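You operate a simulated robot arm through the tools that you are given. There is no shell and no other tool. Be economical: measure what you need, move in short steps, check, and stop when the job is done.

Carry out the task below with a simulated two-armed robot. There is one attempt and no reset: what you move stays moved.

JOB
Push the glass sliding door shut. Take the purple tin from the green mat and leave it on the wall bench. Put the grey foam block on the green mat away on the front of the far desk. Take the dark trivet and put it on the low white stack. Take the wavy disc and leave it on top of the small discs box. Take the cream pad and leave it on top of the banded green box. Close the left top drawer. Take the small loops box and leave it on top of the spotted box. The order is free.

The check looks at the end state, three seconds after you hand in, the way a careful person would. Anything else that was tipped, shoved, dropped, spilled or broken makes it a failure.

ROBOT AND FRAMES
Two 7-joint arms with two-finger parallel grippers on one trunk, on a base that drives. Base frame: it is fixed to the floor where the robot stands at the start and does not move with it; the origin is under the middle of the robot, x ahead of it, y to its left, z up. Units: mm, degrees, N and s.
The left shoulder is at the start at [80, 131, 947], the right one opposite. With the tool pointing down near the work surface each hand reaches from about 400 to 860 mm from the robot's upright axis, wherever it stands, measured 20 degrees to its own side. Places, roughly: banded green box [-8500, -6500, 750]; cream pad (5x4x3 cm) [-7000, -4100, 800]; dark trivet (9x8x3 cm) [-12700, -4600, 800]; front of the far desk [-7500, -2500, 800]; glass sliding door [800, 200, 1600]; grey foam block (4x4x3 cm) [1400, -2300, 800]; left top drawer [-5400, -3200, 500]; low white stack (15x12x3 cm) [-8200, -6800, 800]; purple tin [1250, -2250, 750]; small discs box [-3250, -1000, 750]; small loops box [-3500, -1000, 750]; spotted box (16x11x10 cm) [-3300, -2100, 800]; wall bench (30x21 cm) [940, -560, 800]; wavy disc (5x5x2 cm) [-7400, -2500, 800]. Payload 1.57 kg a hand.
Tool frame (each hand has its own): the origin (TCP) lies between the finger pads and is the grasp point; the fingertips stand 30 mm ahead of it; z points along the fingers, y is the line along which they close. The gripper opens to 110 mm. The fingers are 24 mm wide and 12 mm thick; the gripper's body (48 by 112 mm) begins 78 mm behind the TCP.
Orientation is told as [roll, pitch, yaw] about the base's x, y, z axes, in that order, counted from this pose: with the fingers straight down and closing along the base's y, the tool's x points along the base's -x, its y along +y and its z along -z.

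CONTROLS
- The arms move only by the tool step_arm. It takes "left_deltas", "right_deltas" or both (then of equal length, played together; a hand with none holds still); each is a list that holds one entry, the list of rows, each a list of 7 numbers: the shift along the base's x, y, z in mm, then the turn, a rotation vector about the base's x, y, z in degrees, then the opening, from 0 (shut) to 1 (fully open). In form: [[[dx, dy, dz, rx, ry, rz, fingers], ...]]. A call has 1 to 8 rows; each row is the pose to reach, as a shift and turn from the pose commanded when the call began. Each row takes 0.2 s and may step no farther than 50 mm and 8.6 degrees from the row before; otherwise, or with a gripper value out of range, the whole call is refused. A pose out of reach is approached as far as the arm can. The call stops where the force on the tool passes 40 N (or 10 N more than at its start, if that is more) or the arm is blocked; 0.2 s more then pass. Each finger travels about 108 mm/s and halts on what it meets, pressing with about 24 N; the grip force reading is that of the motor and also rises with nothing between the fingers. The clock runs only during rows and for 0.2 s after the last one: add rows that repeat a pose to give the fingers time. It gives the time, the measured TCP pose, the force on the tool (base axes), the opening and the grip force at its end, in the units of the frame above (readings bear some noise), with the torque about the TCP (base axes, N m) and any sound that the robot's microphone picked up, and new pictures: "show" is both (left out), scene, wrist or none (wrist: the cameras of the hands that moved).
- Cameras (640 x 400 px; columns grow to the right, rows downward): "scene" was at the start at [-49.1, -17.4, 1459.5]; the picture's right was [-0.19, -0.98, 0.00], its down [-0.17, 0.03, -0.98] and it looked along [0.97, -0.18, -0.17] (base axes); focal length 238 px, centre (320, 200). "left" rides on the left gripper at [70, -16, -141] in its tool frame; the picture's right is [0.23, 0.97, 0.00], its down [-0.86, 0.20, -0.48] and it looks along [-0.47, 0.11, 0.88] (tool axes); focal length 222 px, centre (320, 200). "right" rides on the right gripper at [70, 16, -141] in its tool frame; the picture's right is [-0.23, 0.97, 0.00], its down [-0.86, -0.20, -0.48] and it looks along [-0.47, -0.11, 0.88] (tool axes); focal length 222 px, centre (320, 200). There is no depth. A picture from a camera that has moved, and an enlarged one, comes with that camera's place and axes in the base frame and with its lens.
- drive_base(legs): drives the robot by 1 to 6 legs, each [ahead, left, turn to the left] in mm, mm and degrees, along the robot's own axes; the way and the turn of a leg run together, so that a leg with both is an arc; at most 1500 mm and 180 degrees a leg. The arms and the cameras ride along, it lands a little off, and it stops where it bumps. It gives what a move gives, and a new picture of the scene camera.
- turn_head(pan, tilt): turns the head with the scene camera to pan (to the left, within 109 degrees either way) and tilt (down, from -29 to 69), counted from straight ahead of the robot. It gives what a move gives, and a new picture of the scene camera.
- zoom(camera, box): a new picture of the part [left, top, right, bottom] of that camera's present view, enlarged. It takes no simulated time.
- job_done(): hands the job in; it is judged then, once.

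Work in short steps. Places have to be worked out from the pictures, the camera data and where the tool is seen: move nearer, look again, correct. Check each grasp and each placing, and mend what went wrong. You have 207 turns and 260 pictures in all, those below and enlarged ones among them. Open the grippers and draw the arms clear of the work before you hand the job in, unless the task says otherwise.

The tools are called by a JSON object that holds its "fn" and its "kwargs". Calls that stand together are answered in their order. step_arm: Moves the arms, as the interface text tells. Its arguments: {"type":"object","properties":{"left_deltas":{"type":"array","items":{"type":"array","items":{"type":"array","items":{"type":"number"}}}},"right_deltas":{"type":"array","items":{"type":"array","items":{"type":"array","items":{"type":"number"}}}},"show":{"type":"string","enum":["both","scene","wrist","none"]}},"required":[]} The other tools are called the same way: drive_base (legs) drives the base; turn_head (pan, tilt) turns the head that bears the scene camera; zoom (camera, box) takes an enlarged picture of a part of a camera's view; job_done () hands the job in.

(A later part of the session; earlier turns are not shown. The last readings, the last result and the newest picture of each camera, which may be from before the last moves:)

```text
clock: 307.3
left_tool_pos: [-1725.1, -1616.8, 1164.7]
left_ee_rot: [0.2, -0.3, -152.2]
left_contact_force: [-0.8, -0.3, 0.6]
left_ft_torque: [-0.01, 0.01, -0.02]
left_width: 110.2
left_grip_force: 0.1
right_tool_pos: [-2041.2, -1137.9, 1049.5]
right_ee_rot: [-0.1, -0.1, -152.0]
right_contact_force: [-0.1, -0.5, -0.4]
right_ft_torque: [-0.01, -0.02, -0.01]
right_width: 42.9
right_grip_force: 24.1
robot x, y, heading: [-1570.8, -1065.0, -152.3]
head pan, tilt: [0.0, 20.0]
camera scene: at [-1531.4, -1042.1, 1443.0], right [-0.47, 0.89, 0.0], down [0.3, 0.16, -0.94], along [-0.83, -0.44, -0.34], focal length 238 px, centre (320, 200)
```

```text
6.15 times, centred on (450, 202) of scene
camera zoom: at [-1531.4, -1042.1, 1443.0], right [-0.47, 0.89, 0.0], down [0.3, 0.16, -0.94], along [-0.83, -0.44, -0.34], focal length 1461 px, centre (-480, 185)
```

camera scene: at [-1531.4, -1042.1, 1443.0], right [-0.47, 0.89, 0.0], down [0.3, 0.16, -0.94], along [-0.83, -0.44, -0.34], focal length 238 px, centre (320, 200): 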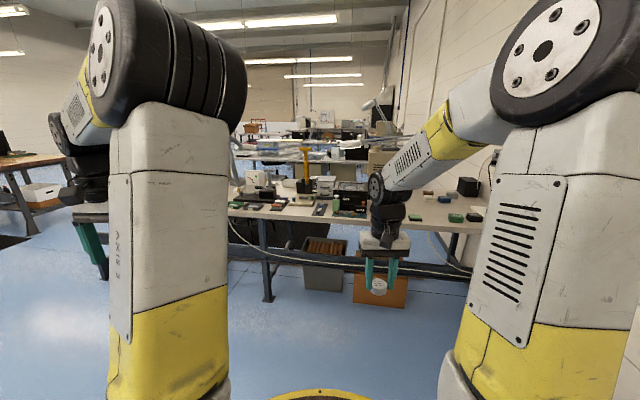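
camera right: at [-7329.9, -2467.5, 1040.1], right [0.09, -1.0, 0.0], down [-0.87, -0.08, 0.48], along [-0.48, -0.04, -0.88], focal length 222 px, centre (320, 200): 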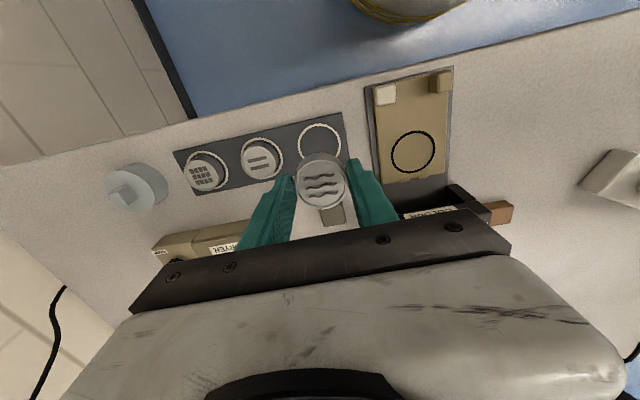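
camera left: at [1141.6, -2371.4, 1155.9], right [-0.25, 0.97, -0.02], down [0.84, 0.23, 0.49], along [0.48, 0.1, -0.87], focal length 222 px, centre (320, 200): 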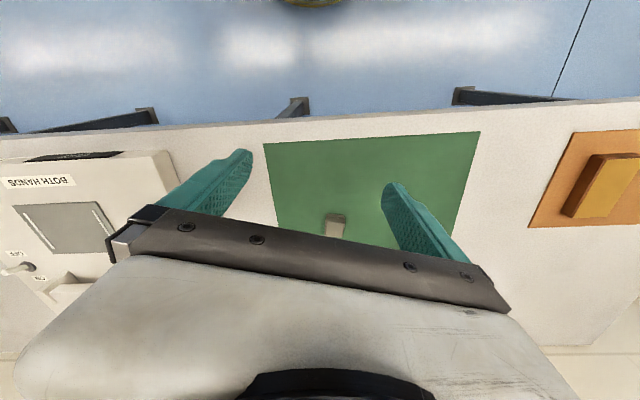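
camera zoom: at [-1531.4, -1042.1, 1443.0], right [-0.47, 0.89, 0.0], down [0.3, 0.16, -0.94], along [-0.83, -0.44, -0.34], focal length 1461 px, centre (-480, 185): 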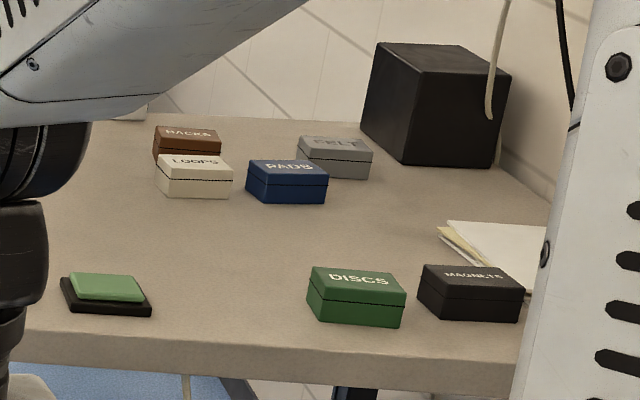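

Boxes are labelled: LOOPS (white), DISCS (green), PADS, TACKS, FELT, MAGNETS. Drive up to the bench corner near the DISCS box.

{"fn": "drive_base", "kwargs": {"legs": [[780, -768, 0]]}}

{"fn": "turn_head", "kwargs": {"pan": -8, "tilt": 35}}

{"fn": "zoom", "kwargs": {"camera": "right", "box": [0, 0, 640, 400]}}

```text
clock: 313.0
left_tool_pos: [-2775.7, -1295.0, 1165.3]
left_ee_rot: [0.2, -0.3, -152.3]
left_contact_force: [0.8, -0.2, 0.1]
left_ft_torque: [0.03, 0.01, -0.01]
left_width: 109.9
left_grip_force: 0.0
right_tool_pos: [-3092.6, -815.6, 1049.4]
right_ee_rot: [-0.1, -0.1, -152.1]
right_contact_force: [-0.1, 0.6, 0.3]
right_ft_torque: [-0.01, -0.05, -0.01]
right_width: 42.8
right_grip_force: 23.7
robot x, y, heading: [-2623.0, -745.7, -152.5]
head pan, tilt: [0.0, 20.0]
camera scene: at [-2582.1, -721.3, 1443.1], right [-0.46, 0.89, 0.0], down [0.3, 0.16, -0.94], along [-0.83, -0.44, -0.34], focal length 238 px, centre (320, 200)
```

scene: 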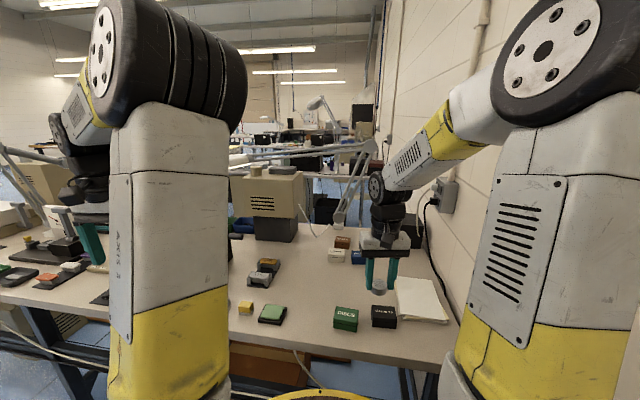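

```text
clock: 313.7
left_tool_pos: [-2775.5, -1295.9, 1165.4]
left_ee_rot: [0.1, -0.3, -152.1]
left_contact_force: [0.0, -0.1, -0.2]
left_ft_torque: [0.0, -0.04, 0.01]
left_width: 109.9
left_grip_force: 0.0
right_tool_pos: [-3092.3, -817.3, 1048.6]
right_ee_rot: [-0.1, -0.2, -152.1]
right_contact_force: [0.7, -0.1, -1.1]
right_ft_torque: [0.02, -0.02, 0.0]
right_width: 42.6
right_grip_force: 24.1
robot x, y, heading: [-2623.9, -738.4, -152.3]
head pan, tilt: [-8.0, 35.0]
camera scene: at [-2582.6, -707.7, 1419.3], right [-0.34, 0.94, 0.0], down [0.54, 0.19, -0.82], along [-0.77, -0.28, -0.57], focal length 238 px, centre (320, 200)
```

scene: 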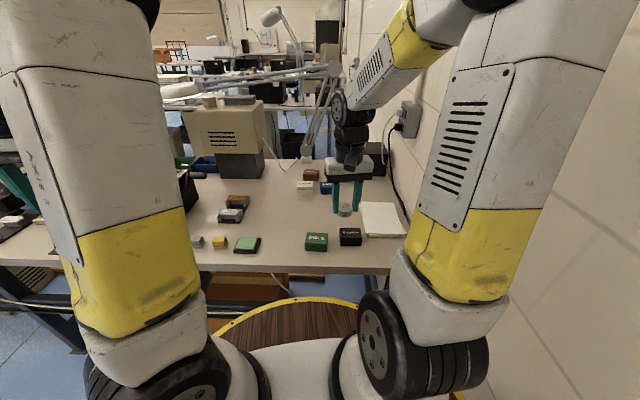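

```text
1.00 times, centred on (320, 200) of right (not enlarged: the box is as wide or as high as the picture)
camera zoom: at [-3022.1, -798.0, 1189.9], right [0.25, -0.97, 0.0], down [-0.85, -0.22, 0.48], along [-0.46, -0.12, -0.88], focal length 222 px, centre (320, 200)
```

zoom: 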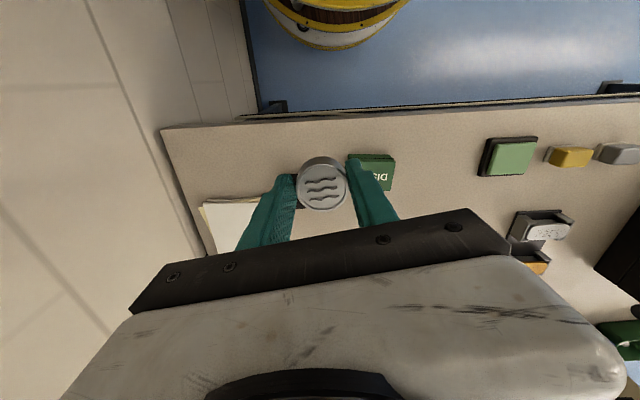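

DISCS box ≈ (-3130,-914). Move the hand over it and look again.

{"fn": "step_arm", "kwargs": {"right_deltas": [[[-15, -40, 0, 0, 0, 0, 0], [-30, -80, 0, 0, 0, 0, 0], [-38, -96, -30, 0, 0, 0, 0], [-38, -96, -50, 0, 0, 0, 0]]], "show": "both"}}

```text
clock: 314.7
left_tool_pos: [-2776.0, -1295.7, 1165.4]
left_ee_rot: [0.2, -0.3, -152.2]
left_contact_force: [-0.3, -0.1, -0.2]
left_ft_torque: [-0.01, 0.02, -0.04]
left_width: 109.8
left_grip_force: 0.0
right_tool_pos: [-3129.3, -912.0, 999.2]
right_ee_rot: [-0.1, -0.1, -152.1]
right_contact_force: [0.4, 0.1, -1.1]
right_ft_torque: [0.01, 0.01, 0.02]
right_width: 42.8
right_grip_force: 24.3
robot x, y, heading: [-2620.1, -743.3, -152.6]
head pan, tilt: [-8.0, 35.0]
camera scene: at [-2582.4, -707.7, 1419.2], right [-0.34, 0.94, 0.0], down [0.54, 0.19, -0.82], along [-0.77, -0.28, -0.57], focal length 238 px, centre (320, 200)
camera right: at [-3059.7, -893.8, 1140.0], right [0.25, -0.97, 0.0], down [-0.85, -0.22, 0.48], along [-0.46, -0.12, -0.88], focal length 222 px, centre (320, 200)
```

scene: 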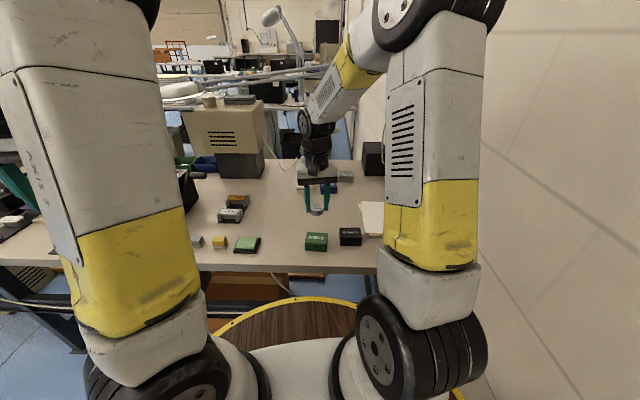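
right: 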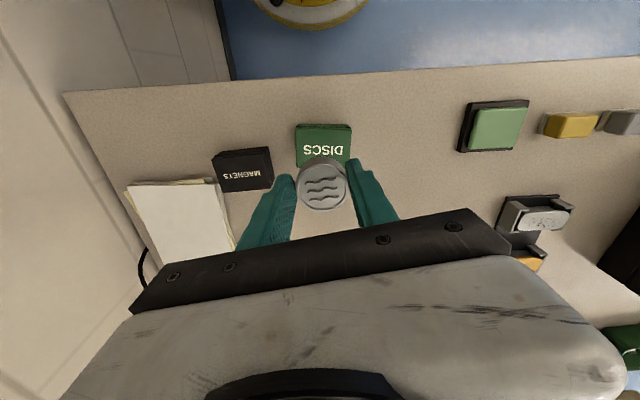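

Refined: box top centre ≈ (-3145,-919,824). Shift and lower toward contact around TCP 855.

{"fn": "step_arm", "kwargs": {"right_deltas": [[[-15, -7, -40, 0, 0, 0, 0], [-15, -7, -80, 0, 0, 0, 0], [-15, -7, -115, 0, 0, 0, 0], [-15, -7, -130, 0, 0, 0, 0], [-15, -7, -134, 0, 0, 0, 0]]], "show": "wrist"}}

```text
clock: 315.9
left_tool_pos: [-2775.6, -1295.5, 1165.6]
left_ee_rot: [0.2, -0.4, -152.2]
left_contact_force: [0.8, -0.1, 1.1]
left_ft_torque: [0.0, 0.01, -0.01]
left_width: 110.0
left_grip_force: 0.0
right_tool_pos: [-3145.5, -920.3, 869.8]
right_ee_rot: [0.0, -0.7, -152.1]
right_contact_force: [2.9, 1.5, 10.5]
right_ft_torque: [0.14, -0.19, -0.01]
right_width: 42.7
right_grip_force: 24.4
robot x, y, heading: [-2622.8, -742.2, -152.1]
head pan, tilt: [-8.0, 35.0]
stopped in row 5 (right hand): the force on the tool passed its limit at 46 N (the readings are from after the stop); the commanded pose is now the measured one
camera right: at [-3075.1, -902.5, 1010.2], right [0.25, -0.97, 0.0], down [-0.85, -0.22, 0.49], along [-0.47, -0.13, -0.87], focal length 222 px, centre (320, 200)
```

right: 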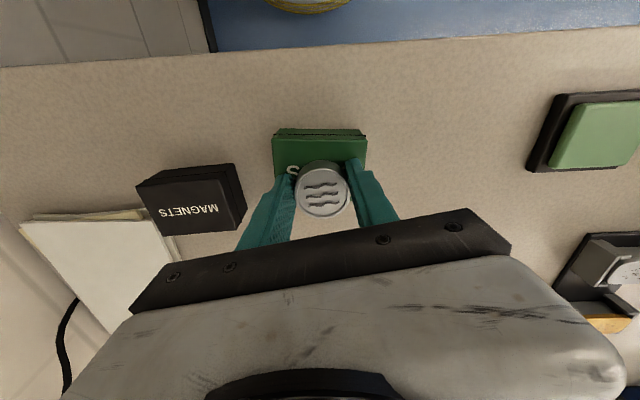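

Contact; disc is ~7 mm too deep on the box. Raise slightly, shift toward the front, set down and release.

{"fn": "step_arm", "kwargs": {"right_deltas": [[[0, 0, 5, 0, 0, 0, 0], [6, 3, 5, 0, 0, 0, 0], [6, 3, 2, 0, 0, 0, 0], [6, 3, 0, 0, 0, 0, 0], [6, 3, 0, 0, 0, 0, 0]]], "show": "wrist"}}

```text
clock: 317.1
left_tool_pos: [-2775.7, -1294.4, 1165.5]
left_ee_rot: [0.1, -0.4, -152.2]
left_contact_force: [1.1, -0.1, -0.4]
left_ft_torque: [0.0, -0.02, -0.02]
left_width: 110.0
left_grip_force: 0.1
right_tool_pos: [-3140.0, -919.4, 869.7]
right_ee_rot: [0.0, -0.6, -152.2]
right_contact_force: [2.2, 2.0, 15.9]
right_ft_torque: [0.13, -0.13, -0.02]
right_width: 42.6
right_grip_force: 23.7
robot x, y, heading: [-2622.6, -742.1, -152.4]
head pan, tilt: [-8.0, 35.0]
camera right: at [-3069.1, -899.4, 1010.2], right [0.25, -0.97, 0.0], down [-0.84, -0.22, 0.49], along [-0.47, -0.13, -0.87], focal length 222 px, centre (320, 200)
```

right: 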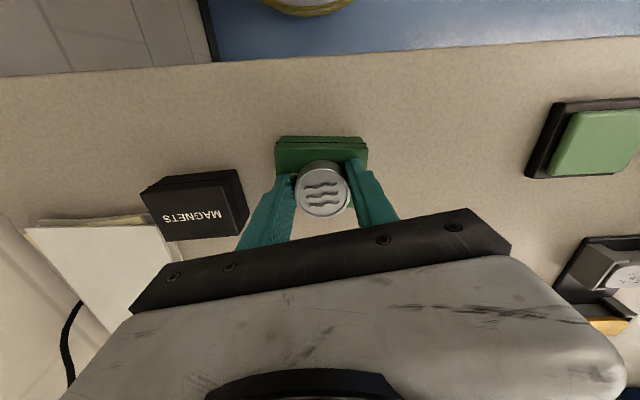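

{"fn": "step_arm", "kwargs": {"right_deltas": [[[0, 0, 1, 0, 0, 0, 0.5], [0, 0, 1, 0, 0, 0, 0.6], [0, 0, 30, 0, 0, 0, 0.6], [0, 0, 70, 0, 0, 0, 0.6], [0, 0, 110, 0, 0, 0, 0.6], [0, 0, 150, 0, 0, 0, 0.6]]], "show": "wrist"}}

```text
clock: 318.6
left_tool_pos: [-2777.0, -1295.0, 1164.0]
left_ee_rot: [0.2, -0.4, -152.1]
left_contact_force: [0.0, -0.8, -0.5]
left_ft_torque: [0.01, -0.01, 0.01]
left_width: 110.0
left_grip_force: 0.1
right_tool_pos: [-3138.0, -918.4, 1020.2]
right_ee_rot: [0.0, -0.4, -152.2]
right_contact_force: [-0.5, 0.8, -0.2]
right_ft_torque: [0.01, -0.02, 0.02]
right_width: 66.0
right_grip_force: 0.0
robot x, y, heading: [-2623.1, -742.1, -152.1]
head pan, tilt: [-8.0, 35.0]
camera right: at [-3069.2, -899.6, 1159.8], right [0.25, -0.97, 0.0], down [-0.85, -0.22, 0.48], along [-0.47, -0.12, -0.87], focal length 222 px, centre (320, 200)
```

right: 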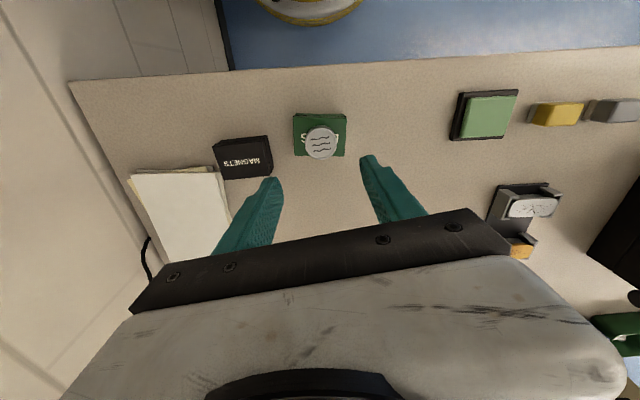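

{"fn": "zoom", "kwargs": {"camera": "right", "box": [270, 90, 370, 180]}}

{"fn": "zoom", "kwargs": {"camera": "scene", "box": [280, 160, 400, 260]}}

```text
4.44 times, centred on (320, 135) of right
camera zoom: at [-3069.2, -899.6, 1159.8], right [0.25, -0.97, 0.0], down [-0.85, -0.22, 0.48], along [-0.47, -0.12, -0.87], focal length 987 px, centre (320, 489)
```

zoom: 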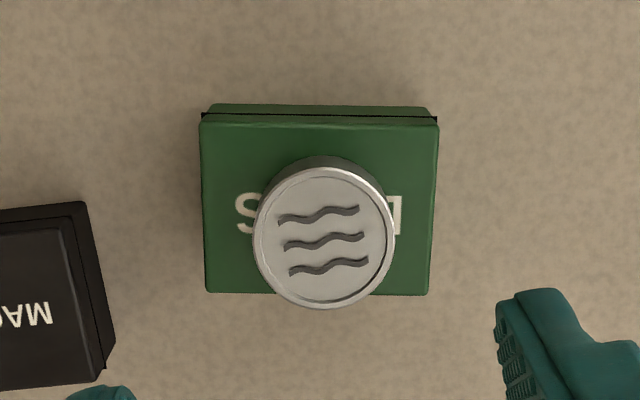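

```text
4.00 times, centred on (340, 210) of scene
camera zoom: at [-2582.8, -707.9, 1419.2], right [-0.34, 0.94, 0.0], down [0.54, 0.19, -0.82], along [-0.77, -0.28, -0.57], focal length 950 px, centre (240, 160)
```

zoom: 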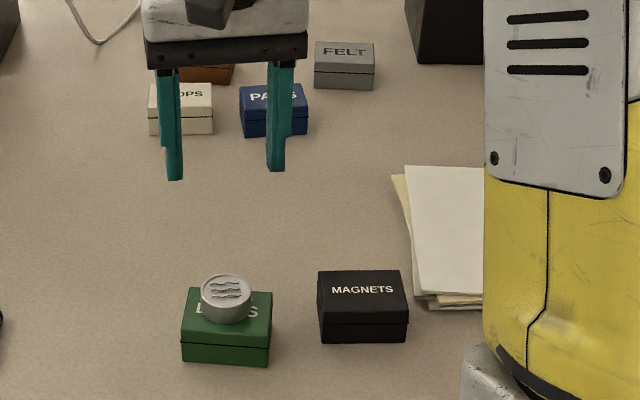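

Disc is well placed. Now the LOOPS box ≈ (-3458,-1095): drive 110 mm closer and move the hand over it.

{"fn": "drive_base", "kwargs": {"legs": [[110, 0, 0]]}}

{"fn": "step_arm", "kwargs": {"right_deltas": [[[-40, -15, 10, 0, 0, 0, 0.8], [-80, -35, 10, 0, 0, 0, 0.8], [-120, -55, 10, 0, 0, 0, 0.8], [-155, -80, 10, 0, 0, 0, 0.8], [-185, -105, 10, 0, 0, 0, 0.8], [-215, -125, 10, 0, 0, 0, 0.8]]], "show": "both"}}

```text
clock: 319.8
left_tool_pos: [-2875.4, -1346.3, 1165.0]
left_ee_rot: [0.2, -0.3, -152.2]
left_contact_force: [0.6, -0.2, -0.8]
left_ft_torque: [-0.05, 0.02, 0.0]
left_width: 110.0
left_grip_force: 0.1
right_tool_pos: [-3237.3, -970.6, 1020.2]
right_ee_rot: [0.1, -0.4, -152.2]
right_contact_force: [0.1, 0.4, -0.6]
right_ft_torque: [0.01, -0.04, 0.0]
right_width: 66.1
right_grip_force: 0.0
robot x, y, heading: [-2721.5, -793.7, -152.2]
head pan, tilt: [-8.0, 35.0]
camera scene: at [-2680.6, -759.1, 1419.2], right [-0.34, 0.94, 0.0], down [0.54, 0.19, -0.82], along [-0.77, -0.28, -0.57], focal length 238 px, centre (320, 200)
```

scene: 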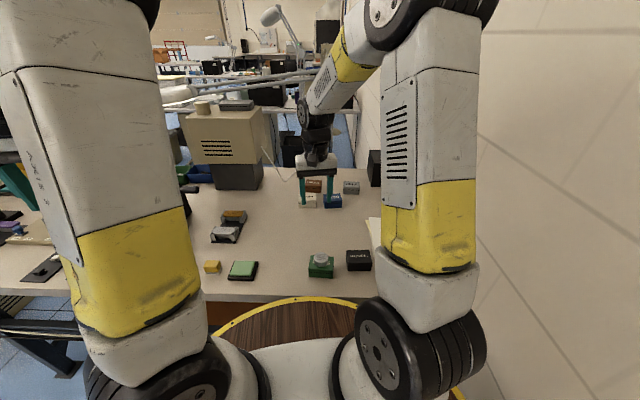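

```text
clock: 321.1
left_tool_pos: [-2874.2, -1345.9, 1166.8]
left_ee_rot: [0.2, -0.3, -152.2]
left_contact_force: [0.7, 0.8, 0.3]
left_ft_torque: [0.02, 0.02, 0.0]
left_width: 109.7
left_grip_force: 0.1
right_tool_pos: [-3453.0, -1095.8, 1027.8]
right_ee_rot: [0.0, -0.5, -152.1]
right_contact_force: [0.0, 0.2, 0.8]
right_ft_torque: [-0.03, 0.01, 0.01]
right_width: 88.0
right_grip_force: 0.1
robot x, y, heading: [-2722.8, -795.6, -152.1]
head pan, tilt: [-8.0, 35.0]
camera scene: at [-2680.4, -758.9, 1419.2], right [-0.34, 0.94, 0.0], down [0.54, 0.19, -0.82], along [-0.77, -0.28, -0.57], focal length 238 px, centre (320, 200)
camera right: at [-3381.7, -1075.9, 1169.3], right [0.25, -0.97, 0.0], down [-0.85, -0.22, 0.48], along [-0.47, -0.13, -0.87], focal length 222 px, centre (320, 200)
```

scene: 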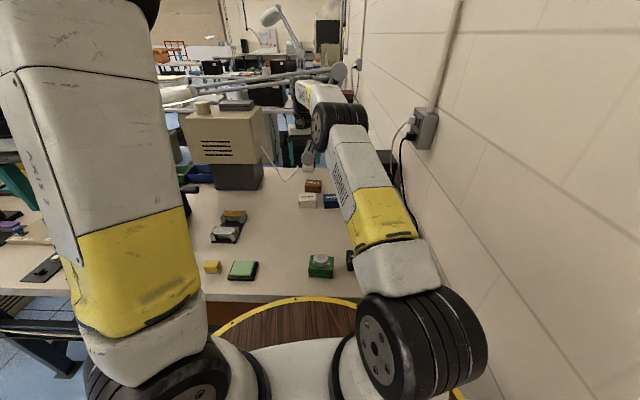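
right: 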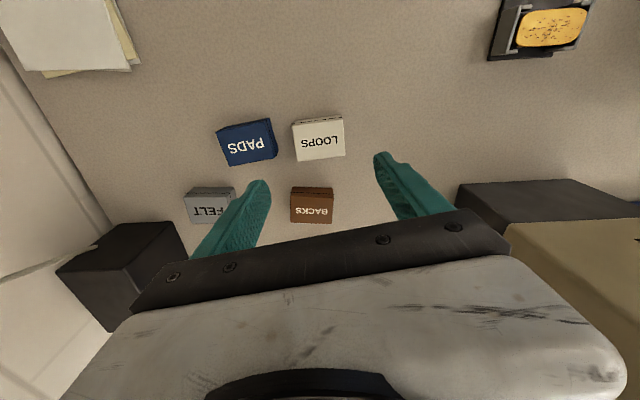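

Align (-11,-3 mm) and lower with fingers either side of LOOPS.

{"fn": "step_arm", "kwargs": {"right_deltas": [[[-11, -3, -40, 0, 0, 0, 0.8], [-11, -3, -85, 0, 0, 0, 0.8], [-11, -3, -130, 0, 0, 0, 0.8], [-11, -3, -155, 0, 0, 0, 0.8], [-11, -3, -155, 0, 0, 0, 0.8]]], "show": "wrist"}}

```text
clock: 322.4
left_tool_pos: [-2874.6, -1346.4, 1164.9]
left_ee_rot: [0.2, -0.3, -152.2]
left_contact_force: [0.2, -0.7, -0.9]
left_ft_torque: [-0.01, 0.01, -0.04]
left_width: 109.9
left_grip_force: 0.0
right_tool_pos: [-3463.0, -1097.8, 874.0]
right_ee_rot: [0.0, -0.4, -152.0]
right_contact_force: [-0.8, -0.5, 1.2]
right_ft_torque: [-0.02, 0.01, 0.0]
right_width: 88.1
right_grip_force: 0.1
robot x, y, heading: [-2718.7, -792.9, -152.5]
head pan, tilt: [-8.0, 35.0]
camera right: at [-3393.2, -1078.8, 1014.4], right [0.25, -0.97, 0.0], down [-0.85, -0.22, 0.49], along [-0.47, -0.12, -0.87], focal length 222 px, centre (320, 200)
```

right: 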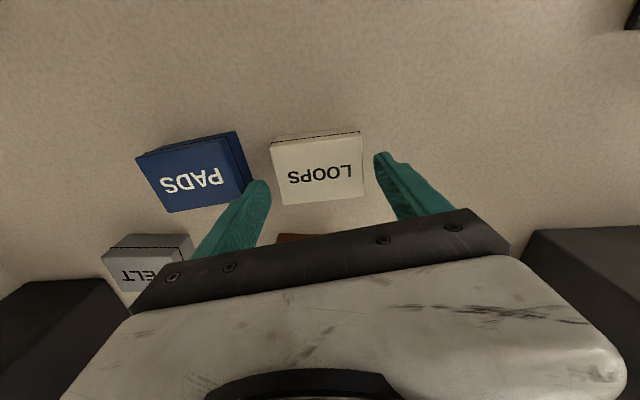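

Clearances are a few mm on each side; narrow slightly and lower to grip.

{"fn": "step_arm", "kwargs": {"right_deltas": [[[0, 0, -20, 0, 0, 0, 0.77], [0, 0, -38, 0, 0, 0, 0.77], [0, 0, -45, 0, 0, 0, 0.77], [0, 0, -45, 0, 0, 0, 0.4], [0, 0, -45, 0, 0, 0, 0], [0, 0, -45, 0, 0, 0, 0]]], "show": "wrist"}}

```text
clock: 323.8
left_tool_pos: [-2874.9, -1347.0, 1165.4]
left_ee_rot: [0.2, -0.2, -152.1]
left_contact_force: [-0.4, 0.4, 0.2]
left_ft_torque: [-0.01, -0.02, 0.02]
left_width: 110.1
left_grip_force: 0.0
right_tool_pos: [-3464.5, -1098.3, 830.2]
right_ee_rot: [0.0, -0.6, -152.2]
right_contact_force: [-2.4, -1.9, 10.1]
right_ft_torque: [-0.01, 0.07, -0.09]
right_width: 77.0
right_grip_force: 24.2
robot x, y, heading: [-2717.7, -794.3, -152.4]
head pan, tilt: [-8.0, 35.0]
camera right: at [-3393.3, -1078.6, 970.4], right [0.25, -0.97, 0.0], down [-0.84, -0.22, 0.49], along [-0.47, -0.13, -0.87], focal length 222 px, centre (320, 200)
```

right: 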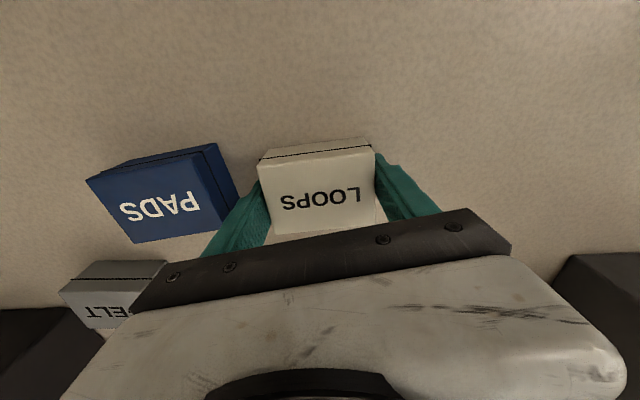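

Gripped at 77 mm. Lift slowly.

{"fn": "step_arm", "kwargs": {"right_deltas": [[[0, 0, 8, 0, 0, 0, 0], [0, 0, 20, 0, 0, 0, 0], [0, 0, 50, 0, 0, 0, 0], [0, 0, 95, 0, 0, 0, 0], [0, 0, 140, 0, 0, 0, 0], [0, 0, 185, 0, 0, 0, 0], [0, 0, 220, 0, 0, 0, 0]]], "show": "wrist"}}

{"fn": "zoom", "kwargs": {"camera": "scene", "box": [180, 130, 420, 300]}}

```text
clock: 325.4
left_tool_pos: [-2874.2, -1346.4, 1165.2]
left_ee_rot: [0.2, -0.3, -152.2]
left_contact_force: [0.3, 0.4, 0.6]
left_ft_torque: [0.01, 0.0, 0.01]
left_width: 109.9
left_grip_force: 0.1
right_tool_pos: [-3461.4, -1094.0, 1048.5]
right_ee_rot: [0.0, -0.4, -152.1]
right_contact_force: [0.0, 0.4, -0.3]
right_ft_torque: [0.02, 0.01, -0.02]
right_width: 77.0
right_grip_force: 23.7
right hand out of reach, approached as far as the arm can: row 7
robot x, y, heading: [-2719.8, -794.1, -152.5]
head pan, tilt: [-8.0, 35.0]
camera right: at [-3391.1, -1076.0, 1188.5], right [0.25, -0.97, 0.0], down [-0.85, -0.22, 0.48], along [-0.47, -0.12, -0.87], focal length 222 px, centre (320, 200)
```

right: 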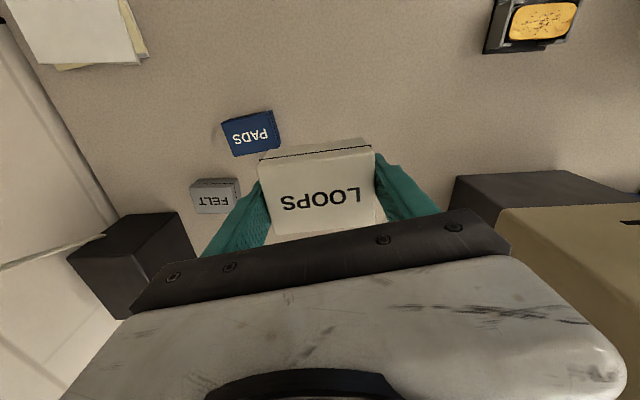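

```text
2.35 times, centred on (300, 215) of scene
camera zoom: at [-2680.7, -759.1, 1419.2], right [-0.34, 0.94, 0.0], down [0.54, 0.19, -0.82], along [-0.77, -0.28, -0.57], focal length 559 px, centre (367, 165)
```

zoom: 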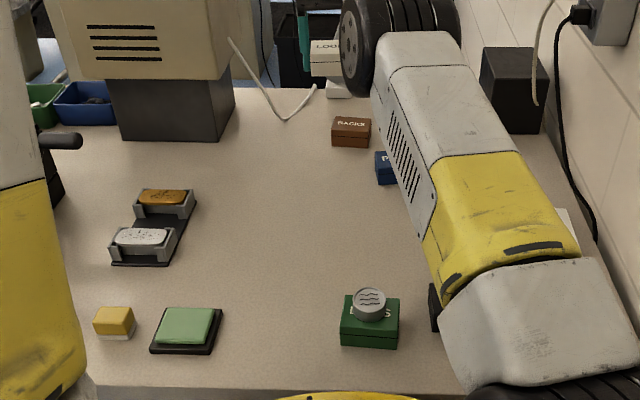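

LOOPS box lifted cleanly. Retract and drive back/left along the bench to find the spotted box.

{"fn": "step_arm", "kwargs": {"right_deltas": [[[40, 20, 5, 0, 0, 0, 0], [80, 40, 10, 0, 0, 0, 0], [120, 60, 15, 0, 0, 0, 0], [160, 80, 20, 0, 0, 0, 0], [200, 100, 20, 0, 0, 0, 0], [240, 120, 20, 0, 0, 0, 0], [280, 140, 20, 0, 0, 0, 0]]], "show": "none"}}

{"fn": "drive_base", "kwargs": {"legs": [[-250, 0, 0], [0, 750, 0]]}}

{"fn": "turn_head", "kwargs": {"pan": 0, "tilt": 22}}

```text
clock: 326.9
left_tool_pos: [-2876.1, -1347.5, 1165.7]
left_ee_rot: [0.3, -0.4, -152.2]
left_contact_force: [0.8, -0.7, 0.4]
left_ft_torque: [0.03, -0.01, 0.02]
left_width: 110.2
left_grip_force: 0.0
right_tool_pos: [-3181.6, -955.9, 1070.0]
right_ee_rot: [-0.1, -0.4, -152.1]
right_contact_force: [-0.6, 0.6, -1.1]
right_ft_torque: [-0.02, -0.04, 0.0]
right_width: 76.9
right_grip_force: 24.1
robot x, y, heading: [-2722.8, -796.8, -152.2]
head pan, tilt: [-8.0, 35.0]
```

```text
clock: 332.4
left_tool_pos: [-2313.4, -1892.0, 1165.8]
left_ee_rot: [0.3, -0.3, -152.4]
left_contact_force: [0.1, 0.4, -0.1]
left_ft_torque: [-0.02, 0.02, 0.01]
left_width: 109.8
left_grip_force: 0.0
right_tool_pos: [-2619.0, -1498.9, 1068.9]
right_ee_rot: [0.0, -0.4, -152.3]
right_contact_force: [0.1, 0.4, -1.6]
right_ft_torque: [0.02, 0.01, 0.03]
right_width: 76.3
right_grip_force: 24.3
robot x, y, heading: [-2157.3, -1338.8, -152.5]
head pan, tilt: [-8.0, 35.0]
camera scene: at [-2117.4, -1304.5, 1419.2], right [-0.33, 0.94, 0.0], down [0.54, 0.19, -0.82], along [-0.77, -0.27, -0.57], focal length 238 px, centre (320, 200)
```

scene: 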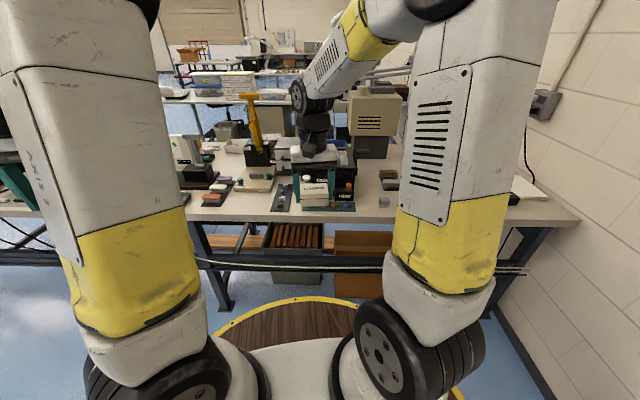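

```text
clock: 333.1
left_tool_pos: [-2314.2, -1890.8, 1165.8]
left_ee_rot: [0.1, -0.3, -152.4]
left_contact_force: [0.1, -0.8, 0.7]
left_ft_torque: [0.01, 0.02, 0.02]
left_width: 109.9
left_grip_force: 0.0
right_tool_pos: [-2618.2, -1498.3, 1070.0]
right_ee_rot: [-0.1, -0.6, -152.3]
right_contact_force: [0.6, 0.0, -1.7]
right_ft_torque: [-0.01, -0.03, 0.01]
right_width: 76.0
right_grip_force: 23.9
robot x, y, heading: [-2156.5, -1340.8, -152.5]
head pan, tilt: [0.0, 22.0]
camera scene: at [-2116.7, -1318.0, 1439.8], right [-0.46, 0.89, 0.0], down [0.33, 0.17, -0.93], along [-0.82, -0.43, -0.38], focal length 238 px, centre (320, 200)
```

scene: 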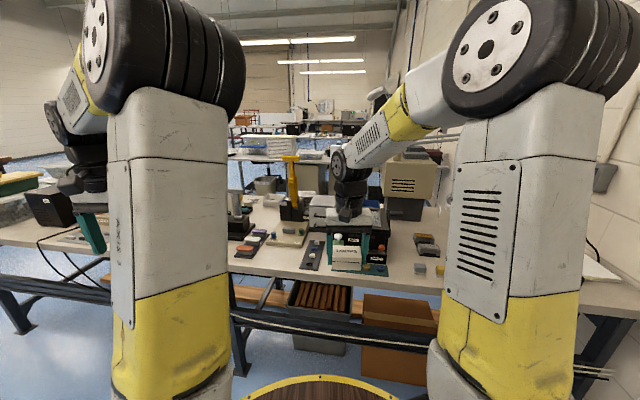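

{"fn": "zoom", "kwargs": {"camera": "scene", "box": [228, 140, 398, 280]}}

```text
2.86 times, centred on (313, 210) of scene
camera zoom: at [-2116.7, -1318.0, 1439.8], right [-0.46, 0.89, 0.0], down [0.33, 0.17, -0.93], along [-0.82, -0.43, -0.38], focal length 678 px, centre (340, 171)
```

zoom: 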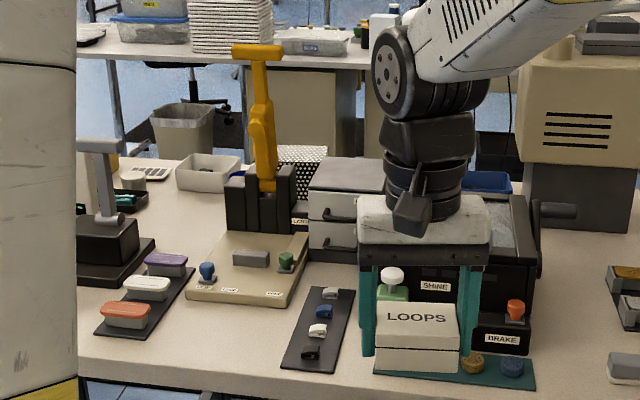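

The spotted box is the black/white dotted one at the back of the bench (≈(-3325,-2051)), reachable only from the west corridor. Drive around the south end of the bench.

{"fn": "drive_base", "kwargs": {"legs": [[-700, 0, 0], [0, 0, -27.5], [0, 1500, 0], [0, 1500, 0], [0, 780, 0], [1500, 0, 0]]}}

{"fn": "drive_base", "kwargs": {"legs": [[850, 0, 0], [0, 0, -70]]}}

```text
clock: 363.4
left_tool_pos: [-3349.5, -5303.0, 1165.3]
left_ee_rot: [0.1, -0.3, -177.4]
left_contact_force: [0.6, 0.6, -0.7]
left_ft_torque: [-0.01, 0.02, 0.0]
left_width: 110.0
left_grip_force: 0.1
right_tool_pos: [-3459.7, -4818.3, 1069.6]
right_ee_rot: [0.0, -0.5, -177.4]
right_contact_force: [-0.2, -0.3, -1.7]
right_ft_torque: [0.01, 0.0, 0.02]
right_width: 74.6
right_grip_force: 24.1
robot x, y, heading: [-2975.1, -4868.6, -177.6]
head pan, tilt: [0.0, 22.0]
camera scene: at [-2928.8, -4867.2, 1439.8], right [-0.04, 1.0, 0.0], down [0.37, 0.02, -0.93], along [-0.93, -0.04, -0.37], focal length 238 px, centre (320, 200)
```

scene: 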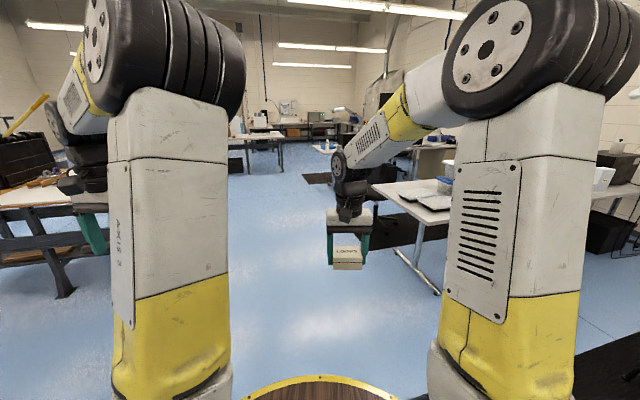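

```text
clock: 371.0
left_tool_pos: [-4363.7, -4705.8, 1164.6]
left_ee_rot: [0.3, -0.3, 113.0]
left_contact_force: [0.4, -0.5, 0.2]
left_ft_torque: [-0.01, 0.0, 0.0]
left_width: 110.2
left_grip_force: 0.1
right_tool_pos: [-3947.4, -4432.5, 1069.6]
right_ee_rot: [0.1, -0.5, 113.1]
right_contact_force: [0.8, 0.0, -0.8]
right_ft_torque: [-0.03, 0.01, 0.01]
right_width: 74.7
right_grip_force: 24.1
robot x, y, heading: [-3826.5, -4906.7, 112.8]
head pan, tilt: [0.0, 22.0]
camera scene: at [-3807.2, -4948.4, 1439.8], right [0.92, 0.39, 0.0], down [0.15, -0.35, -0.93], along [-0.36, 0.85, -0.37], focal length 238 px, centre (320, 200)
```

scene: 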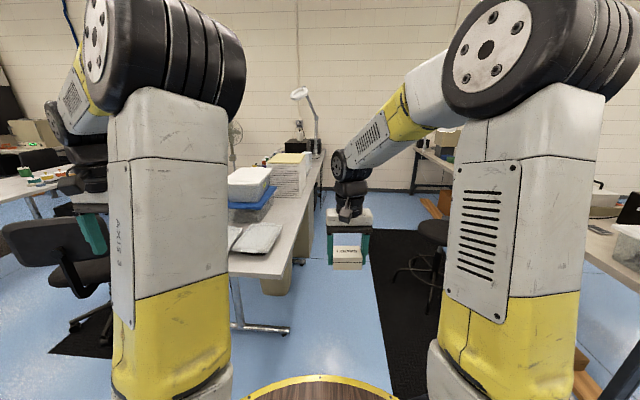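

The corridor between the lid table's edge ((-4266,-4248)→(-4900,-2311)) and the stool base (≈(-3880,-3040)) is ~780 mm. Align to heading 108° through its middle and advance 1 m first.

{"fn": "drive_base", "kwargs": {"legs": [[0, 0, -4.7], [0, -166, 0], [1000, 0, 0]]}}

```text
clock: 377.7
left_tool_pos: [-4499.8, -3663.3, 1166.2]
left_ee_rot: [0.3, -0.2, 108.5]
left_contact_force: [-0.6, -0.7, -0.3]
left_ft_torque: [0.01, -0.01, 0.01]
left_width: 109.8
left_grip_force: 0.1
right_tool_pos: [-4063.8, -3425.2, 1068.9]
right_ee_rot: [-0.1, -0.5, 108.6]
right_contact_force: [0.6, -0.5, -1.1]
right_ft_torque: [-0.01, 0.01, 0.0]
right_width: 74.3
right_grip_force: 23.8
robot x, y, heading: [-3981.0, -3904.6, 108.3]
head pan, tilt: [0.0, 22.0]
camera scene: at [-3965.9, -3949.4, 1439.8], right [0.95, 0.31, 0.0], down [0.12, -0.36, -0.93], along [-0.29, 0.88, -0.37], focal length 238 px, centre (320, 200)
```

scene: 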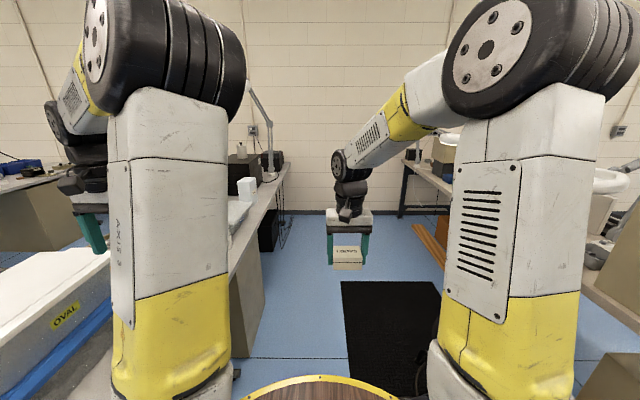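

{"fn": "turn_head", "kwargs": {"pan": -28, "tilt": 40}}

```text
clock: 378.6
left_tool_pos: [-4500.2, -3663.6, 1165.8]
left_ee_rot: [0.1, -0.2, 108.4]
left_contact_force: [0.3, -0.2, -0.5]
left_ft_torque: [-0.01, 0.02, 0.0]
left_width: 109.9
left_grip_force: 0.1
right_tool_pos: [-4063.7, -3423.8, 1069.4]
right_ee_rot: [0.1, -0.5, 108.5]
right_contact_force: [-0.2, 0.2, -0.9]
right_ft_torque: [-0.04, -0.01, 0.0]
right_width: 74.3
right_grip_force: 23.9
robot x, y, heading: [-3978.8, -3901.8, 108.5]
head pan, tilt: [-28.0, 40.0]
camera scene: at [-3922.5, -3953.6, 1411.7], right [0.99, -0.17, 0.0], down [-0.11, -0.63, -0.77], along [0.13, 0.76, -0.64], focal length 238 px, centre (320, 200)
```

scene: 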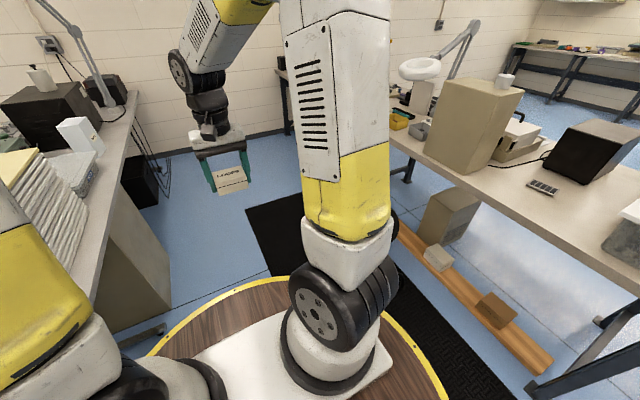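

Stool is hidden behind the arm, but the geometry allows passing. Continue 1400 mm along the corridor.

{"fn": "drive_base", "kwargs": {"legs": [[1400, 10, 0]]}}

```text
clock: 385.6
left_tool_pos: [-4947.1, -2332.9, 1165.4]
left_ee_rot: [0.3, -0.3, 108.3]
left_contact_force: [0.6, 0.6, -0.7]
left_ft_torque: [-0.01, -0.01, 0.01]
left_width: 109.9
left_grip_force: 0.0
right_tool_pos: [-4509.9, -2093.4, 1068.9]
right_ee_rot: [0.0, -0.5, 108.3]
right_contact_force: [0.0, -0.8, -1.8]
right_ft_torque: [0.01, 0.01, 0.02]
right_width: 74.4
right_grip_force: 24.5
robot x, y, heading: [-4427.2, -2573.7, 108.2]
head pan, tilt: [-28.0, 40.0]
camera scene: at [-4370.4, -2624.6, 1411.7], right [0.98, -0.17, 0.0], down [-0.11, -0.63, -0.77], along [0.13, 0.75, -0.64], focal length 238 px, centre (320, 200)
```

scene: 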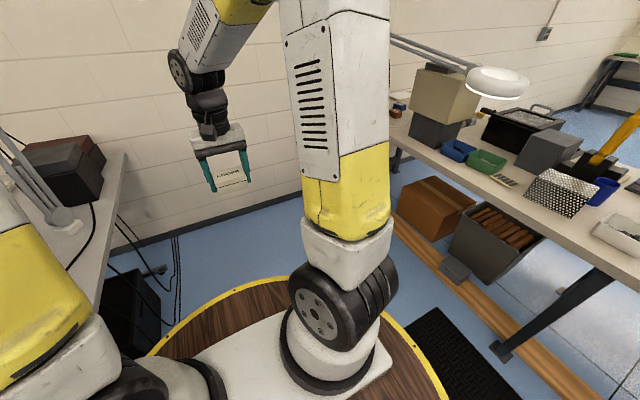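

Lamp head triangulated at ≈(-3558,-1798,1186); spotted box ≈(-3375,-2090), top ≈878. Turn to face the bench (heading 28°) and move to (-3963,-2175).

{"fn": "drive_base", "kwargs": {"legs": [[0, 0, -80.2], [596, 136, 0]]}}

{"fn": "turn_head", "kwargs": {"pan": -5, "tilt": 30}}

```text
clock: 392.5
left_tool_pos: [-3807.5, -1625.6, 1165.4]
left_ee_rot: [0.2, -0.2, 27.9]
left_contact_force: [0.1, -0.1, 0.5]
left_ft_torque: [0.02, 0.01, -0.01]
left_width: 109.7
left_grip_force: 0.1
right_tool_pos: [-3502.1, -2016.3, 1069.0]
right_ee_rot: [-0.1, -0.4, 28.0]
right_contact_force: [-0.6, 0.8, -0.6]
right_ft_torque: [0.0, -0.05, 0.0]
right_width: 74.5
right_grip_force: 23.6
robot x, y, heading: [-3962.4, -2177.8, 27.9]
head pan, tilt: [-28.0, 40.0]
camera scene: at [-4001.0, -2242.7, 1411.7], right [-0.01, -1.0, 0.0], down [-0.64, 0.0, -0.77], along [0.77, 0.0, -0.64], focal length 238 px, centre (320, 200)
```

scene: 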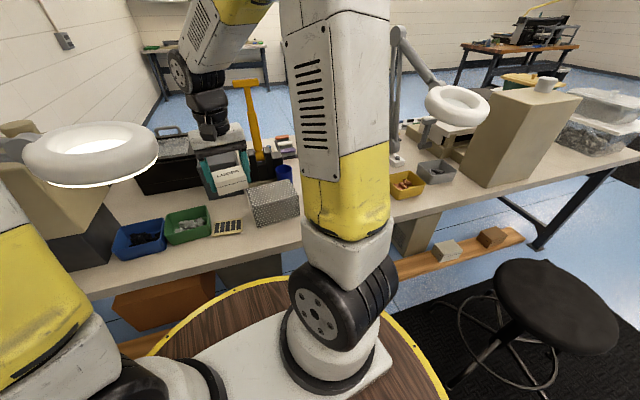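

```text
clock: 393.4
left_tool_pos: [-3807.9, -1625.5, 1164.5]
left_ee_rot: [0.2, -0.2, 27.7]
left_contact_force: [0.5, 0.5, -0.8]
left_ft_torque: [-0.02, -0.01, -0.01]
left_width: 109.9
left_grip_force: 0.0
right_tool_pos: [-3500.9, -2015.8, 1069.3]
right_ee_rot: [0.0, -0.5, 28.0]
right_contact_force: [0.2, 1.0, -1.0]
right_ft_torque: [0.0, 0.0, -0.02]
right_width: 74.4
right_grip_force: 23.8
robot x, y, heading: [-3961.5, -2176.2, 27.7]
head pan, tilt: [-5.0, 30.0]
camera scene: at [-4002.5, -2207.4, 1427.0], right [0.38, -0.92, 0.0], down [-0.46, -0.19, -0.87], along [0.8, 0.33, -0.5], focal length 238 px, centre (320, 200)
```

scene: 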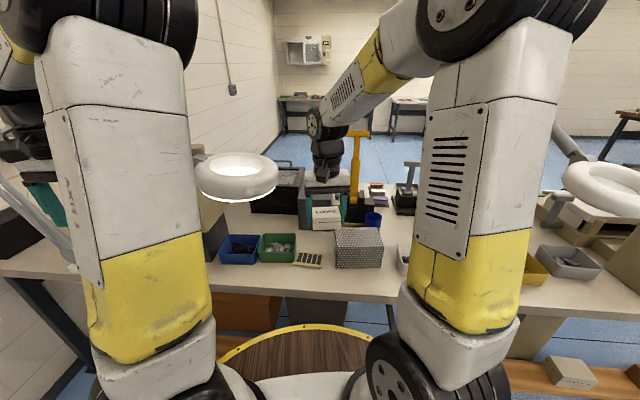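

{"fn": "zoom", "kwargs": {"camera": "scene", "box": [290, 180, 420, 290]}}

{"fn": "zoom", "kwargs": {"camera": "right", "box": [0, 0, 640, 400]}}

```text
3.64 times, centred on (355, 235) of scene
camera zoom: at [-4002.5, -2207.4, 1427.0], right [0.38, -0.92, 0.0], down [-0.46, -0.19, -0.87], along [0.8, 0.33, -0.5], focal length 864 px, centre (193, 73)
```

zoom: 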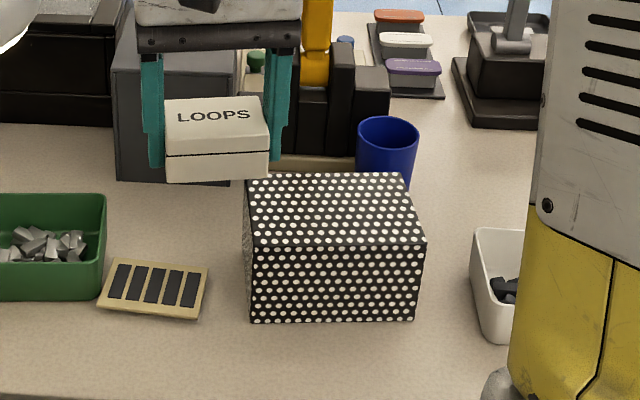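

```text
1.00 times, centred on (320, 200) of right (not enlarged: the box is as wide or as high as the picture)
camera zoom: at [-3571.3, -2034.4, 1209.5], right [-0.25, 0.97, 0.0], down [0.85, 0.22, 0.49], along [0.47, 0.13, -0.87], focal length 222 px, centre (320, 200)
```

zoom: 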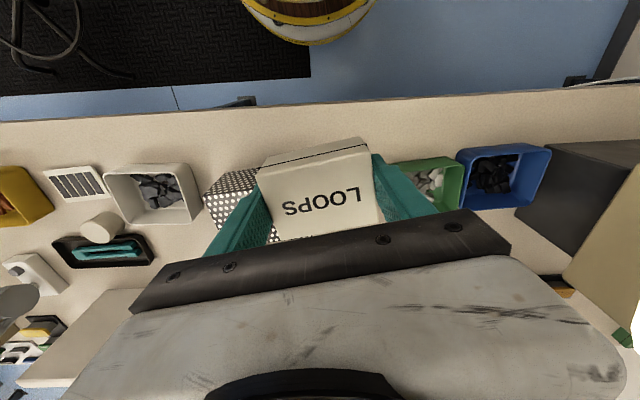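

Spotted box: top ≈897, centre ≈(-3346,-2073), aligned with the robot. Move LOOPS over it and lower to just above.

{"fn": "step_arm", "kwargs": {"right_deltas": [[[40, -15, 0, 0, 0, 0, 0], [80, -30, 0, 0, 0, 0, 0], [120, -45, 0, 0, 0, 0, 0], [155, -57, -10, 0, 0, 0, 0], [155, -57, -55, 0, 0, 0, 0], [155, -57, -95, 0, 0, 0, 0], [155, -57, -120, 0, 0, 0, 0]]], "show": "both"}}

{"fn": "zoom", "kwargs": {"camera": "scene", "box": [290, 180, 420, 290]}}

```text
clock: 394.9
left_tool_pos: [-3809.3, -1624.4, 1164.8]
left_ee_rot: [0.2, -0.4, 27.7]
left_contact_force: [-0.5, 0.8, 0.0]
left_ft_torque: [-0.02, -0.01, -0.05]
left_width: 109.9
left_grip_force: 0.1
right_tool_pos: [-3346.1, -2073.4, 949.4]
right_ee_rot: [0.0, -0.6, 27.8]
right_contact_force: [-1.0, -0.4, -0.3]
right_ft_torque: [0.02, 0.0, 0.0]
right_width: 74.3
right_grip_force: 23.7
robot x, y, heading: [-3960.4, -2176.5, 27.9]
head pan, tilt: [-5.0, 30.0]
camera scene: at [-4002.7, -2207.5, 1427.0], right [0.39, -0.92, 0.0], down [-0.46, -0.19, -0.87], along [0.8, 0.33, -0.5], focal length 238 px, centre (320, 200)
camera right: at [-3416.3, -2091.4, 1089.6], right [-0.25, 0.97, 0.0], down [0.85, 0.22, 0.49], along [0.47, 0.13, -0.87], focal length 222 px, centre (320, 200)
```

scene: 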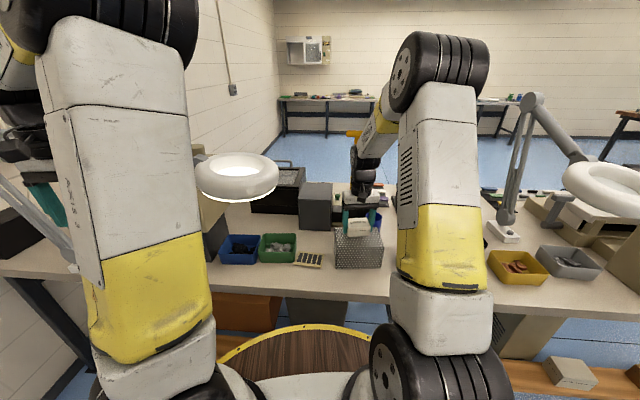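
right: 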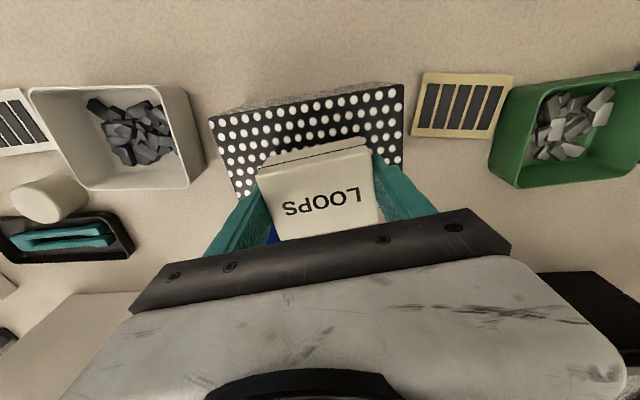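

```text
3.64 times, centred on (355, 235) of scene
camera zoom: at [-4002.7, -2207.5, 1427.0], right [0.39, -0.92, 0.0], down [-0.46, -0.19, -0.87], along [0.8, 0.33, -0.5], focal length 864 px, centre (193, 73)
```

zoom: 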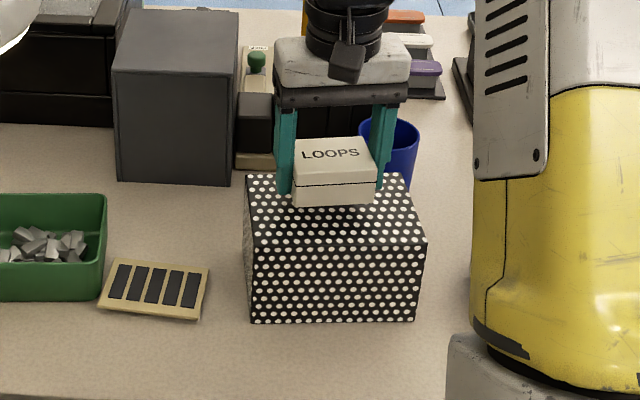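

Aligned over the spotted box. Lower gently to contact.

{"fn": "step_arm", "kwargs": {"right_deltas": [[[0, 0, -8, 0, 0, 0, 0], [0, 0, -13, 0, 0, 0, 0], [0, 0, -16, 0, 0, 0, 0], [0, 0, -19, 0, 0, 0, 0], [0, 0, -21, 0, 0, 0, 0], [0, 0, -23, 0, 0, 0, 0]]], "show": "none"}}

```text
clock: 396.4
left_tool_pos: [-3807.8, -1625.5, 1165.0]
left_ee_rot: [0.2, -0.2, 27.8]
left_contact_force: [0.2, -0.4, -0.5]
left_ft_torque: [0.0, 0.01, -0.01]
left_width: 110.1
left_grip_force: 0.0
right_tool_pos: [-3344.8, -2073.8, 930.8]
right_ee_rot: [0.0, -0.8, 28.0]
right_contact_force: [-2.1, -1.5, 10.3]
right_ft_torque: [-0.21, 0.16, -0.03]
right_width: 74.2
right_grip_force: 23.9
robot x, y, heading: [-3960.5, -2176.5, 27.7]
head pan, tilt: [-5.0, 30.0]
stopped in row 6 (right hand): the force on the tool passed its limit at 42 N (the readings are from after the stop); the commanded pose is now the measured one
```

Contact. Open and lift off.

{"fn": "step_arm", "kwargs": {"right_deltas": [[[0, 0, 0, 0, 0, 0, 0.8], [0, 0, 0, 0, 0, 0, 0.85], [0, 0, 25, 0, 0, 0, 0.85], [0, 0, 65, 0, 0, 0, 0.85], [0, 0, 105, 0, 0, 0, 0.85], [-35, 0, 135, 0, 0, 0, 0.85], [-75, 0, 145, 0, 0, 0, 0.85]]], "show": "wrist"}}

{"fn": "zoom", "kwargs": {"camera": "scene", "box": [290, 180, 420, 290]}}

```text
clock: 398.0
left_tool_pos: [-3807.5, -1624.9, 1164.7]
left_ee_rot: [0.2, -0.3, 27.8]
left_contact_force: [-0.1, 0.7, -0.4]
left_ft_torque: [-0.07, 0.05, 0.01]
left_width: 110.2
left_grip_force: 0.1
right_tool_pos: [-3419.2, -2071.6, 1074.1]
right_ee_rot: [0.0, -0.6, 27.9]
right_contact_force: [0.1, 0.0, -0.2]
right_ft_torque: [-0.02, 0.05, 0.0]
right_width: 93.5
right_grip_force: 0.0
robot x, y, heading: [-3962.1, -2177.5, 27.6]
head pan, tilt: [-5.0, 30.0]
camera right: at [-3490.7, -2089.9, 1214.2], right [-0.25, 0.97, 0.0], down [0.84, 0.22, 0.49], along [0.47, 0.13, -0.87], focal length 222 px, centre (320, 200)
```

right: 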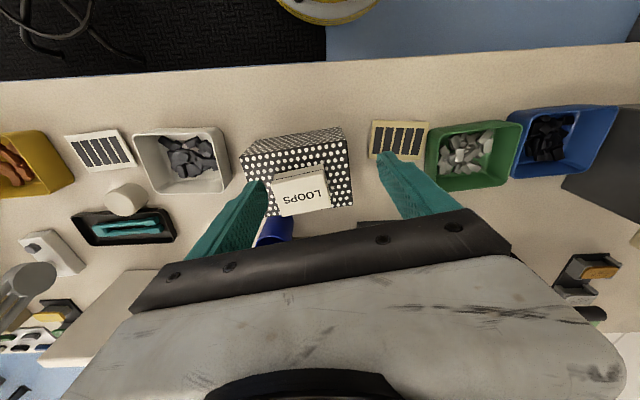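

```text
3.64 times, centred on (355, 235) of scene
camera zoom: at [-4002.1, -2207.3, 1427.0], right [0.39, -0.92, 0.0], down [-0.46, -0.19, -0.87], along [0.8, 0.33, -0.5], focal length 864 px, centre (193, 73)
```

zoom: 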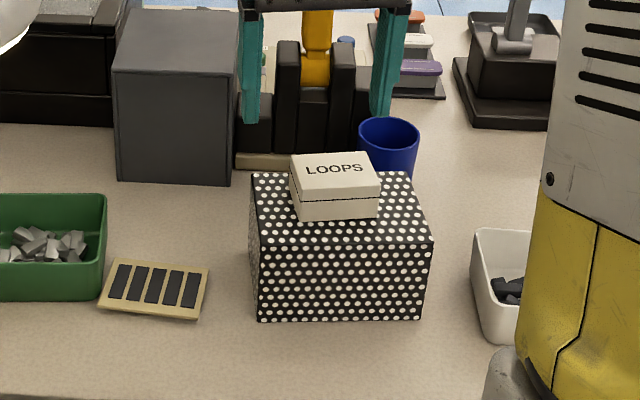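

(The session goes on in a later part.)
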